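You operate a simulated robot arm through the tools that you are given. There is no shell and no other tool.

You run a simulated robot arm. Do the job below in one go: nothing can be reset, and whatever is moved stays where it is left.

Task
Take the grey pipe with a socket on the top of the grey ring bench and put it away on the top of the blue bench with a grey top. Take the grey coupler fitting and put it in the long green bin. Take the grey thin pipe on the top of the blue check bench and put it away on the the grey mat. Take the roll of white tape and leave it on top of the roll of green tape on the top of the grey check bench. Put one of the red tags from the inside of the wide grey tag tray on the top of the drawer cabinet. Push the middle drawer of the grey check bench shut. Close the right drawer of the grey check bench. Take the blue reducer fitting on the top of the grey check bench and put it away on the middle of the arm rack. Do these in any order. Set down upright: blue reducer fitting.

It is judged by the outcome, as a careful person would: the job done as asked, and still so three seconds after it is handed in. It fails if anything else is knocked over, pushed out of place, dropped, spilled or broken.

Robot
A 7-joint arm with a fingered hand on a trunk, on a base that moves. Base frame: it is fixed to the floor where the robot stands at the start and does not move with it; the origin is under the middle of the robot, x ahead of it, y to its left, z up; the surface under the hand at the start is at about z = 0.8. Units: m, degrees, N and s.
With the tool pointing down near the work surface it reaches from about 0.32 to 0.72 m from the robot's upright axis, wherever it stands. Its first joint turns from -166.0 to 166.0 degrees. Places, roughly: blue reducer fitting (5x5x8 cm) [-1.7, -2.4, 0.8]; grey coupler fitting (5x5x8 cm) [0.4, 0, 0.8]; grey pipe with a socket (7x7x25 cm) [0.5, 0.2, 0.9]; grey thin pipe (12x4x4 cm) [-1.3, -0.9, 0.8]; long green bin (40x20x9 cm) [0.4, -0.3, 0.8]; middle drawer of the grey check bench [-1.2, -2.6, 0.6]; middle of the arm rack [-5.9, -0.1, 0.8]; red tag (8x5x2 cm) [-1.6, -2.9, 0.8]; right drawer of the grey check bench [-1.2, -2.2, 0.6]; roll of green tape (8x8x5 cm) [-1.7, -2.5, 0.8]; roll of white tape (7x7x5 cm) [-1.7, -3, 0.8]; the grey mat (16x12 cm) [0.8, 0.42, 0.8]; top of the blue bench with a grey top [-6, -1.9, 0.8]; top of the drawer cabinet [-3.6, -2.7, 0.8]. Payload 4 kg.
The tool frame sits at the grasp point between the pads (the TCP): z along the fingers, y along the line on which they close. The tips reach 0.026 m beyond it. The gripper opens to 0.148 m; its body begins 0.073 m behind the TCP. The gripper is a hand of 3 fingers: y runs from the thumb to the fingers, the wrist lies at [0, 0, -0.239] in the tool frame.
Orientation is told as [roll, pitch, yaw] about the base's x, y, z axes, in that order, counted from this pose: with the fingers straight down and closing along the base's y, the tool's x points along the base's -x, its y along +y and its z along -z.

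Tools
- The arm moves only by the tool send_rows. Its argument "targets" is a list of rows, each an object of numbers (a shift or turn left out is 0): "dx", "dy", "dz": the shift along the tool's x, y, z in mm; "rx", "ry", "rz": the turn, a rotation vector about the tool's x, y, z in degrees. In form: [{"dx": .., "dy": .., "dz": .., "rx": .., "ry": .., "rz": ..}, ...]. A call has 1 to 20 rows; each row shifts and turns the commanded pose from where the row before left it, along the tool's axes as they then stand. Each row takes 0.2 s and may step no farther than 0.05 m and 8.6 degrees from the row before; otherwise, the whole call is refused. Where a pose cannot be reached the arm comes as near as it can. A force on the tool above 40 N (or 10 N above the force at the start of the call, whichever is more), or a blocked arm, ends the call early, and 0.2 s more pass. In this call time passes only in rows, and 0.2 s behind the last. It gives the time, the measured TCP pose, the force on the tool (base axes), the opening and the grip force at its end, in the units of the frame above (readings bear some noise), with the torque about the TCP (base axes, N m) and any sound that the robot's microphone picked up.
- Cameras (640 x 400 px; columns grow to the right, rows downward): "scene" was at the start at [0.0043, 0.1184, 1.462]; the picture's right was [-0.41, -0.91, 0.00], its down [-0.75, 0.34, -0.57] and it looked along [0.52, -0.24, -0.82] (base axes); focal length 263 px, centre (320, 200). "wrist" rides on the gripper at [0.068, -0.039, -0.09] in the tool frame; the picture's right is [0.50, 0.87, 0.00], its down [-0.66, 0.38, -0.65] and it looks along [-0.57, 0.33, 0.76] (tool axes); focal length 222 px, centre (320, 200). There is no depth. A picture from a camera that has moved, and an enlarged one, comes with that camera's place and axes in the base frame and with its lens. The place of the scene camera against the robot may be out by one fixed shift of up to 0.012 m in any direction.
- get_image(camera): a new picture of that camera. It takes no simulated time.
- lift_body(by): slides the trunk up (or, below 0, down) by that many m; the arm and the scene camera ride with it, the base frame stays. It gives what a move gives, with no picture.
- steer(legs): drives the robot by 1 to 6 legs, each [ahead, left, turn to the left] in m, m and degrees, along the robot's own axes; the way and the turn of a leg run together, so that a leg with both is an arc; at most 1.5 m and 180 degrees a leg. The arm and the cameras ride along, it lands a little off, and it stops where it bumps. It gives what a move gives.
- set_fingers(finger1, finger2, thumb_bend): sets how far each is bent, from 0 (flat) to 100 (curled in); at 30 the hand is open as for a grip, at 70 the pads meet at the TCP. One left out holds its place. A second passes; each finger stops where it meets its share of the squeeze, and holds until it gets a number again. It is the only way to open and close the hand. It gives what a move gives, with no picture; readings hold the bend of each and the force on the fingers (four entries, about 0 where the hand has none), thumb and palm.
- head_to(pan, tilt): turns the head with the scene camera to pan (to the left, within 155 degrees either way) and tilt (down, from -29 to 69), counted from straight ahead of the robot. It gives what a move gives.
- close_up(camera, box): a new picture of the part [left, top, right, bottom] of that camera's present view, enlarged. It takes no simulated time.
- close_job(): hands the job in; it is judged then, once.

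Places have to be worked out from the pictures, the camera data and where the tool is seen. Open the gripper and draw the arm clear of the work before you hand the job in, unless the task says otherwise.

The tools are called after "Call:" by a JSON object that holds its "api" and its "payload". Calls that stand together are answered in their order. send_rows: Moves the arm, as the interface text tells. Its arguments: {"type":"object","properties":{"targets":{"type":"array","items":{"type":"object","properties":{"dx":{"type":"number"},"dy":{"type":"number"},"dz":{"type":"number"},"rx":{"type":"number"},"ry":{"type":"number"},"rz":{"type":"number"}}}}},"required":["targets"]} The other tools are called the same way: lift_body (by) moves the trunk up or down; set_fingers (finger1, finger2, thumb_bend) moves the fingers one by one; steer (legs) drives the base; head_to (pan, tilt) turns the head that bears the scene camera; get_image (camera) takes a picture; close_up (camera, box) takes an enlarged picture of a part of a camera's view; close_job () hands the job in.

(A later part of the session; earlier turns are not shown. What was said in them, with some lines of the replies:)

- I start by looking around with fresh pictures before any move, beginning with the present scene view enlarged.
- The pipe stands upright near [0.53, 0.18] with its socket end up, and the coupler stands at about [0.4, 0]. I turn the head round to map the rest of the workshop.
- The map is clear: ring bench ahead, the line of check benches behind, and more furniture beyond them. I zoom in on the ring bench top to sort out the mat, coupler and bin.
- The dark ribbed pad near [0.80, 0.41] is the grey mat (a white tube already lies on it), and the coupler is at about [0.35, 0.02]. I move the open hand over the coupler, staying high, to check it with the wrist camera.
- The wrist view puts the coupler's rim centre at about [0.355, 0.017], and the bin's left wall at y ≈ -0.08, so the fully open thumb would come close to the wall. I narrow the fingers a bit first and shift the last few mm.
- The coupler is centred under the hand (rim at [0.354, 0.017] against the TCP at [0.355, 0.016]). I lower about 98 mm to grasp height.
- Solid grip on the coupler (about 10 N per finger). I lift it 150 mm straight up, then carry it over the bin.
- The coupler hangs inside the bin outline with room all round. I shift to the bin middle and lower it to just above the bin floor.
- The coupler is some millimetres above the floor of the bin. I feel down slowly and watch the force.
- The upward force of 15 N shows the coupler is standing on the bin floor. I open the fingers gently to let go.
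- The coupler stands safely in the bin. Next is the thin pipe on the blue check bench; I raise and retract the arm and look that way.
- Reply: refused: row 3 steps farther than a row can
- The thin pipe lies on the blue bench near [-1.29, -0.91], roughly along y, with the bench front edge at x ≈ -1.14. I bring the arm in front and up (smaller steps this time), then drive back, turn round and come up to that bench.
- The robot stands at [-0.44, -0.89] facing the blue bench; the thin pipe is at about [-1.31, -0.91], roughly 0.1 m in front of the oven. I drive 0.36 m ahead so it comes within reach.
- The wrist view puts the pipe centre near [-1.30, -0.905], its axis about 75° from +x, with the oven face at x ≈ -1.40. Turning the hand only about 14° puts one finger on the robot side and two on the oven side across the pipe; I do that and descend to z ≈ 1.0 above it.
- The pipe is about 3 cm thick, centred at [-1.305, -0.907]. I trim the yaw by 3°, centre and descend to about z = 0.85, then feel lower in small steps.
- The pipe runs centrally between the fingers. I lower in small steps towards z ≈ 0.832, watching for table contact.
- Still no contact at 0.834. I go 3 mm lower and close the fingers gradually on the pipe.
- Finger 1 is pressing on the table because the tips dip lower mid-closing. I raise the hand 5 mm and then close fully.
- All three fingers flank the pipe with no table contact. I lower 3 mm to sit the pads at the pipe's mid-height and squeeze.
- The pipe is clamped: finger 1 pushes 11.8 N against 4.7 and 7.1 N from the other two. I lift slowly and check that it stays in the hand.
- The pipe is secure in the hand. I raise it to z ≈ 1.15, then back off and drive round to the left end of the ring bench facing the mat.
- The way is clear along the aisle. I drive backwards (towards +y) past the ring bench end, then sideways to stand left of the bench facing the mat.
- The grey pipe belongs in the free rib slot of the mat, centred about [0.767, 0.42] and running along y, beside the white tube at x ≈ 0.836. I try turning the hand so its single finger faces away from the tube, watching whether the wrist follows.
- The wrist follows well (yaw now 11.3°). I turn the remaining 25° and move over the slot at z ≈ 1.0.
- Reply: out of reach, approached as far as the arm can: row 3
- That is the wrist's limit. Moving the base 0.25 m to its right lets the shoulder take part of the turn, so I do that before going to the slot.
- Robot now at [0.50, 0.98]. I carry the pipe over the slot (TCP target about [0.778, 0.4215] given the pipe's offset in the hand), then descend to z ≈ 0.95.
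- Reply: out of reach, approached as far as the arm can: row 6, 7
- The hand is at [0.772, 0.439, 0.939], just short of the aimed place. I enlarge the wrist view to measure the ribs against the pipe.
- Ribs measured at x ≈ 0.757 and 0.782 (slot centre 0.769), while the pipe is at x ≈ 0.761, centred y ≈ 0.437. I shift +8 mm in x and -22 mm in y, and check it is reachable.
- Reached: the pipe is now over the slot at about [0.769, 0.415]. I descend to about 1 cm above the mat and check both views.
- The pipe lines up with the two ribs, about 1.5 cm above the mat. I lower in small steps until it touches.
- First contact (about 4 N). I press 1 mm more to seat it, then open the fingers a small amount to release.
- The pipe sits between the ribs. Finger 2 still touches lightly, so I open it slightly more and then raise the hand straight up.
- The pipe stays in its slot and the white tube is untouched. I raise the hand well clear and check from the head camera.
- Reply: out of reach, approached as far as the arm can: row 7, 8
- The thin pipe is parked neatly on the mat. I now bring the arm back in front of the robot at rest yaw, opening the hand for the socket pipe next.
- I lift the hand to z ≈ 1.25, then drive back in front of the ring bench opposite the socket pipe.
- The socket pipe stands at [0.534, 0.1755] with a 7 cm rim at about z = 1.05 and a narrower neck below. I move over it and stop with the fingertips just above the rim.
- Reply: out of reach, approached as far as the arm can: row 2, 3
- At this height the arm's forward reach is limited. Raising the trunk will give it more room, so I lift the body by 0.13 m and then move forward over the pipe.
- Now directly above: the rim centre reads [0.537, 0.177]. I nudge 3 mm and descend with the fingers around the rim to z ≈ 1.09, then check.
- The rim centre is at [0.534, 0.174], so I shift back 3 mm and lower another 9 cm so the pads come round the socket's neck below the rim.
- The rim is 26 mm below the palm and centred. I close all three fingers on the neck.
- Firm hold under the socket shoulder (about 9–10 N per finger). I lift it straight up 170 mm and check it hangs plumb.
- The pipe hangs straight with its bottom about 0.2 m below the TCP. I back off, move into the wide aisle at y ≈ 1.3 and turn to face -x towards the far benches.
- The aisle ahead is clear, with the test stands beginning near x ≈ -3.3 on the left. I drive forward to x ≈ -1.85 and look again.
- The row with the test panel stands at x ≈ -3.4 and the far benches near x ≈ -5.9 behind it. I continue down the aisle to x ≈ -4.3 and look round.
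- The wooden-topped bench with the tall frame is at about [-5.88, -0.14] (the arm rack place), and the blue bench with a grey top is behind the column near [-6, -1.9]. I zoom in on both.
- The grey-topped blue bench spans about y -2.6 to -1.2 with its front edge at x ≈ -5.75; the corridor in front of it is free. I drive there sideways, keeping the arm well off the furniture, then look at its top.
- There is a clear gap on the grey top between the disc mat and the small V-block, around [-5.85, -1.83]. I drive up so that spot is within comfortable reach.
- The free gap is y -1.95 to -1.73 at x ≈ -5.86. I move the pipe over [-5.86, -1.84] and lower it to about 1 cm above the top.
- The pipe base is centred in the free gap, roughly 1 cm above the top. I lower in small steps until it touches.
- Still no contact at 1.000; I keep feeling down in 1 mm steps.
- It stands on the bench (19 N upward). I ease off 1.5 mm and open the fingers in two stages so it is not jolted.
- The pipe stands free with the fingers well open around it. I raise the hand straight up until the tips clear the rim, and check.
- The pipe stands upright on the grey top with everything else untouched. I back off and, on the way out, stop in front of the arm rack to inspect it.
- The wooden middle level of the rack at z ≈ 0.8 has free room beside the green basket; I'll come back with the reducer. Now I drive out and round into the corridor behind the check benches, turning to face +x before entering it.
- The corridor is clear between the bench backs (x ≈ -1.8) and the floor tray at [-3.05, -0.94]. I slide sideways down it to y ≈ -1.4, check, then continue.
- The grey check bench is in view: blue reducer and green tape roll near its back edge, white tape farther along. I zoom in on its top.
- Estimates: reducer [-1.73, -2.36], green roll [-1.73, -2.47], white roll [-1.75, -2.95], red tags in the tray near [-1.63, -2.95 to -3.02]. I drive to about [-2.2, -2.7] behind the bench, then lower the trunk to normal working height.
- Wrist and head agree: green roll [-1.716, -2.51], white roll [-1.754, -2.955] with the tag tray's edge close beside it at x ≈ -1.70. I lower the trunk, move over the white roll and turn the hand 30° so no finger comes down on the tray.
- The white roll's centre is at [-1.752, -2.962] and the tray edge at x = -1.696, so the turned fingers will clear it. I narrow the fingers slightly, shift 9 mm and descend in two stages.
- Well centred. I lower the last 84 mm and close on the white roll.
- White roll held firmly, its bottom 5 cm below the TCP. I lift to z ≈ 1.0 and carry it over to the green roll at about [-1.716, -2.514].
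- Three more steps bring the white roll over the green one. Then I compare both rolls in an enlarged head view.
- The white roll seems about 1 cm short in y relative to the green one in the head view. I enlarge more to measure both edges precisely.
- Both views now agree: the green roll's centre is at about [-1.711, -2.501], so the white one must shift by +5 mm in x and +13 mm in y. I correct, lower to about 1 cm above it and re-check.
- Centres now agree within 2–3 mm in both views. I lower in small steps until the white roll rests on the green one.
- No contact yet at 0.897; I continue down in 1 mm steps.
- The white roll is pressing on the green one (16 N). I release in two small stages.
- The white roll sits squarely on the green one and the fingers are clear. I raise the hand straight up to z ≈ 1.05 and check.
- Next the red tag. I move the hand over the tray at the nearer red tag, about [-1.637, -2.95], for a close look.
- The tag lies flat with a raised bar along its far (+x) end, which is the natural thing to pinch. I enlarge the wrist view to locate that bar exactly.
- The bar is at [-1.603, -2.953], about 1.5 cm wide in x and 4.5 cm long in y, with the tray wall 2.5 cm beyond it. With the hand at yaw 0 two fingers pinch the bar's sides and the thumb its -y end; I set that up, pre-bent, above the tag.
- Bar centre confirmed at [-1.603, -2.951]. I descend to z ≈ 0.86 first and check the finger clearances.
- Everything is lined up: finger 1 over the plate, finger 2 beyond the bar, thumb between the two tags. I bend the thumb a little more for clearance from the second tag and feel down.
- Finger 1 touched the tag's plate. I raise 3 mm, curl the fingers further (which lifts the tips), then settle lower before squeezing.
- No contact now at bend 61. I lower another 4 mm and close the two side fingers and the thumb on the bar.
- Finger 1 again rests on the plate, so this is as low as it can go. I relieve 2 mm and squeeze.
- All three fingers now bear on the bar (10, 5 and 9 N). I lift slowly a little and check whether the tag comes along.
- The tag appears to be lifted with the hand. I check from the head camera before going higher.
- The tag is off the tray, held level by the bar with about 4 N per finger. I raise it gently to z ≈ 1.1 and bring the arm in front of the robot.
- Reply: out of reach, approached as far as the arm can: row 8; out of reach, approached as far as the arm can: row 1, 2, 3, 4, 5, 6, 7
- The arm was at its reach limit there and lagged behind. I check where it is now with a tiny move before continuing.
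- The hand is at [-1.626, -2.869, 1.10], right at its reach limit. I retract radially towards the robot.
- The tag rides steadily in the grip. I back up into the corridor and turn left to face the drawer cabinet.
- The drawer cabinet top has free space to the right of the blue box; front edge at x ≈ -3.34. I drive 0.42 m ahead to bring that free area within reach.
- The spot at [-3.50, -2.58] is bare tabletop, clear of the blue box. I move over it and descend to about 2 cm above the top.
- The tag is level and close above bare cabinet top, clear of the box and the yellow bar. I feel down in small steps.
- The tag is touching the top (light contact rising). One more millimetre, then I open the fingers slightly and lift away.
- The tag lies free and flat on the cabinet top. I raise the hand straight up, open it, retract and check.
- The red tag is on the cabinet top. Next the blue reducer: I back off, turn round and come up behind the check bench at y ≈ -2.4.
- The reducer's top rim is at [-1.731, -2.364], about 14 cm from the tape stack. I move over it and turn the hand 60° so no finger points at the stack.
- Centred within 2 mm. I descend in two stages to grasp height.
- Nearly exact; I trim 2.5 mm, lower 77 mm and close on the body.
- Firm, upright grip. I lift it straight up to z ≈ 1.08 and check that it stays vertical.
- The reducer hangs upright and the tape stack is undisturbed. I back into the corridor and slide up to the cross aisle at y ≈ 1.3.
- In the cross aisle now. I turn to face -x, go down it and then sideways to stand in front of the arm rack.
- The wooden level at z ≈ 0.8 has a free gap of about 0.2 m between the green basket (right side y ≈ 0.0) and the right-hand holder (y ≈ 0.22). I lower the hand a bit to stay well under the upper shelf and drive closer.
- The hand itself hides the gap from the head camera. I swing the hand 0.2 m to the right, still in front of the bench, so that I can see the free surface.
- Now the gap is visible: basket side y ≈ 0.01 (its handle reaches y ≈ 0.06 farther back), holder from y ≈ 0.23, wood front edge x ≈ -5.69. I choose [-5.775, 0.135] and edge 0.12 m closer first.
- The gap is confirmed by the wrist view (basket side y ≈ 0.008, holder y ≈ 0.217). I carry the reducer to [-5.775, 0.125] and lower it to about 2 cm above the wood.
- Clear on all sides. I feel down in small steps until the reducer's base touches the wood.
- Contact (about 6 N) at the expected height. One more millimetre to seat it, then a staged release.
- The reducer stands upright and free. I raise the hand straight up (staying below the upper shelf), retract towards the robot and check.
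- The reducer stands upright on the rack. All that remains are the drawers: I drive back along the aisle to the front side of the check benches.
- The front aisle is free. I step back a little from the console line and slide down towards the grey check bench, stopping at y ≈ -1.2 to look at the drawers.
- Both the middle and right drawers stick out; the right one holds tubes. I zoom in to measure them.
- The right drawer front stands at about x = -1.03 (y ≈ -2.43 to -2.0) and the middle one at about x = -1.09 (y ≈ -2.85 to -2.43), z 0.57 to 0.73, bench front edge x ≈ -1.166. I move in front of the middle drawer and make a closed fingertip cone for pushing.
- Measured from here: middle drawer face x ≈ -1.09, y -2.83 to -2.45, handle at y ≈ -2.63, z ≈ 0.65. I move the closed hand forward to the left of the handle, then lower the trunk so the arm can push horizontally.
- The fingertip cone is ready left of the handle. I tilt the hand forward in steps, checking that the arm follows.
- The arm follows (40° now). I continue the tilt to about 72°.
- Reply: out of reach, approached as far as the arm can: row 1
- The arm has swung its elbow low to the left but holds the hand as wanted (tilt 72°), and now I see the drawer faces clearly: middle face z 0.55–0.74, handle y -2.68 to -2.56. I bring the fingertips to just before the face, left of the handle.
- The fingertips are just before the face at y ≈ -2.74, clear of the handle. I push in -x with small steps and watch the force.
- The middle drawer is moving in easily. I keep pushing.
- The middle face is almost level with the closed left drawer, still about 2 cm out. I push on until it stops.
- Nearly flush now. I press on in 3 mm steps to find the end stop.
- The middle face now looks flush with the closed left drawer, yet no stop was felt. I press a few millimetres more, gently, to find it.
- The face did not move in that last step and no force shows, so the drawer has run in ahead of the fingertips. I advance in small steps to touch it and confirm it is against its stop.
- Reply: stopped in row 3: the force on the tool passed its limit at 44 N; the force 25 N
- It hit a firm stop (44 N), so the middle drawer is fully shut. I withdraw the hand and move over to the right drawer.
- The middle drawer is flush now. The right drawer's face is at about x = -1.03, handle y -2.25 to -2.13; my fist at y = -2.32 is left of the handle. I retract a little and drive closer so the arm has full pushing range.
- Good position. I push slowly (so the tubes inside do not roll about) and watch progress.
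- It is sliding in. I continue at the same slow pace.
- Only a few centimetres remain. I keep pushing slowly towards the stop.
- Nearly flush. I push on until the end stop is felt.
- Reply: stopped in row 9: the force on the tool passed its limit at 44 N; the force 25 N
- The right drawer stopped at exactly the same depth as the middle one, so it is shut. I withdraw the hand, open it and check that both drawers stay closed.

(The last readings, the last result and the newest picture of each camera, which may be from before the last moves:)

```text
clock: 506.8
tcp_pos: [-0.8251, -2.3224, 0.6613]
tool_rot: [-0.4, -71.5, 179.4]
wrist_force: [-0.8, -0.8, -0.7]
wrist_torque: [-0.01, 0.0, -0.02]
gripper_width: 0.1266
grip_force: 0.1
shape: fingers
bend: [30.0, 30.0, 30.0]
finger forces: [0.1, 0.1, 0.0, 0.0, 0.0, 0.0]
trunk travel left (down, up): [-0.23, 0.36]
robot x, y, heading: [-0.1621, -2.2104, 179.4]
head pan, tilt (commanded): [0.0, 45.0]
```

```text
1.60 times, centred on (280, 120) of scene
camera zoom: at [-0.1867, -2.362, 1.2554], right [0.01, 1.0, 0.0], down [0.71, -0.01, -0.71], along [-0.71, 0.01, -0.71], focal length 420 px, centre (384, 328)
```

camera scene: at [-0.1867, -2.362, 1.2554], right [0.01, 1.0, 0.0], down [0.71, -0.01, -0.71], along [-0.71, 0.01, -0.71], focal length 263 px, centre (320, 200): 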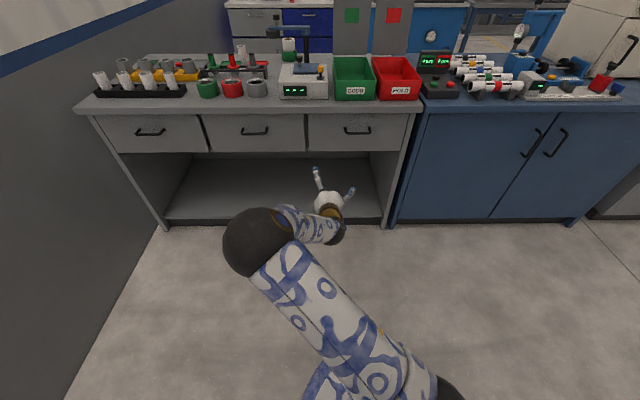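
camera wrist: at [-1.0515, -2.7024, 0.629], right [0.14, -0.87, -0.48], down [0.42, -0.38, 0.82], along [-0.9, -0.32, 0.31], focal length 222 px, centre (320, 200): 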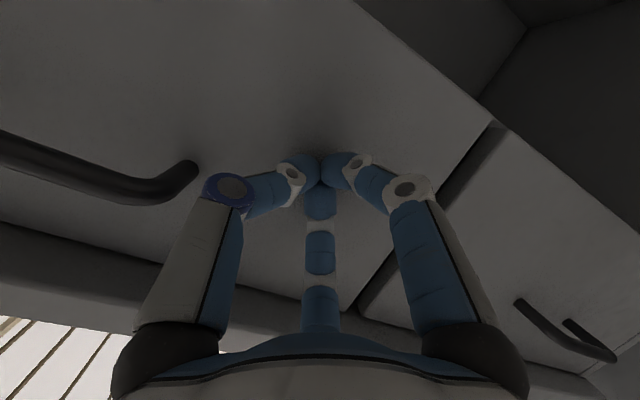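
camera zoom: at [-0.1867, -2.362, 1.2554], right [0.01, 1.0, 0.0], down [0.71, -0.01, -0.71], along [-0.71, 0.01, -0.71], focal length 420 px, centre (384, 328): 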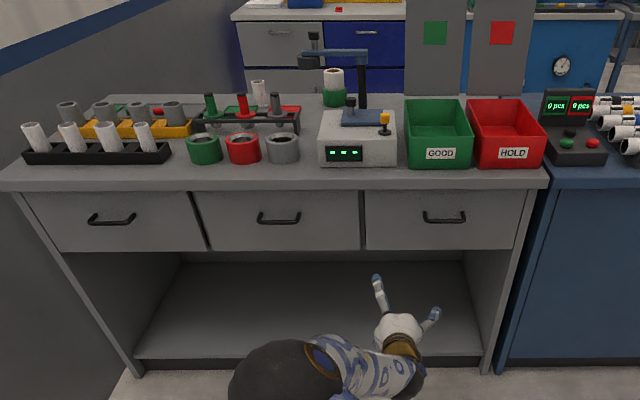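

All three drawers are flush, the white roll sits on the green one, and the hand is open and clear of the bench. Every part of the job is done and checked, so I hand it in.

Call:
{"api": "close_job", "payload": {}}

```text
The job is handed in.
```

I've done all eight parts of the job and handed it in. I saw nothing knocked over or pushed out of place.

- **Grey coupler fitting:** it stands in the long green bin.
- **Grey thin pipe:** it lies in the free rib slot of the grey mat, beside the white tube that was already there.
- **Grey pipe with a socket:** it stands upright on the blue bench with a grey top, between the disc mat and a small V-block.
- **Roll of white tape:** it sits on top of the roll of green tape on the grey check bench.
- **Red tag:** one tag lies flat on the drawer cabinet, to the right of the blue box as seen from the front.
- **Middle and right drawers:** both are shut. I pushed each to a firm stop, and they are flush with the left drawer.
- **Blue reducer fitting:** it stands upright on the wooden level of the arm rack, at about z = 0.8.

For the reducer, I took "middle of the arm rack" to mean that wooden level, because it matches the place you gave. The green basket takes up the centre of it, so I stood the reducer in the free gap to the right of the basket.

The hand is open and clear of the bench.
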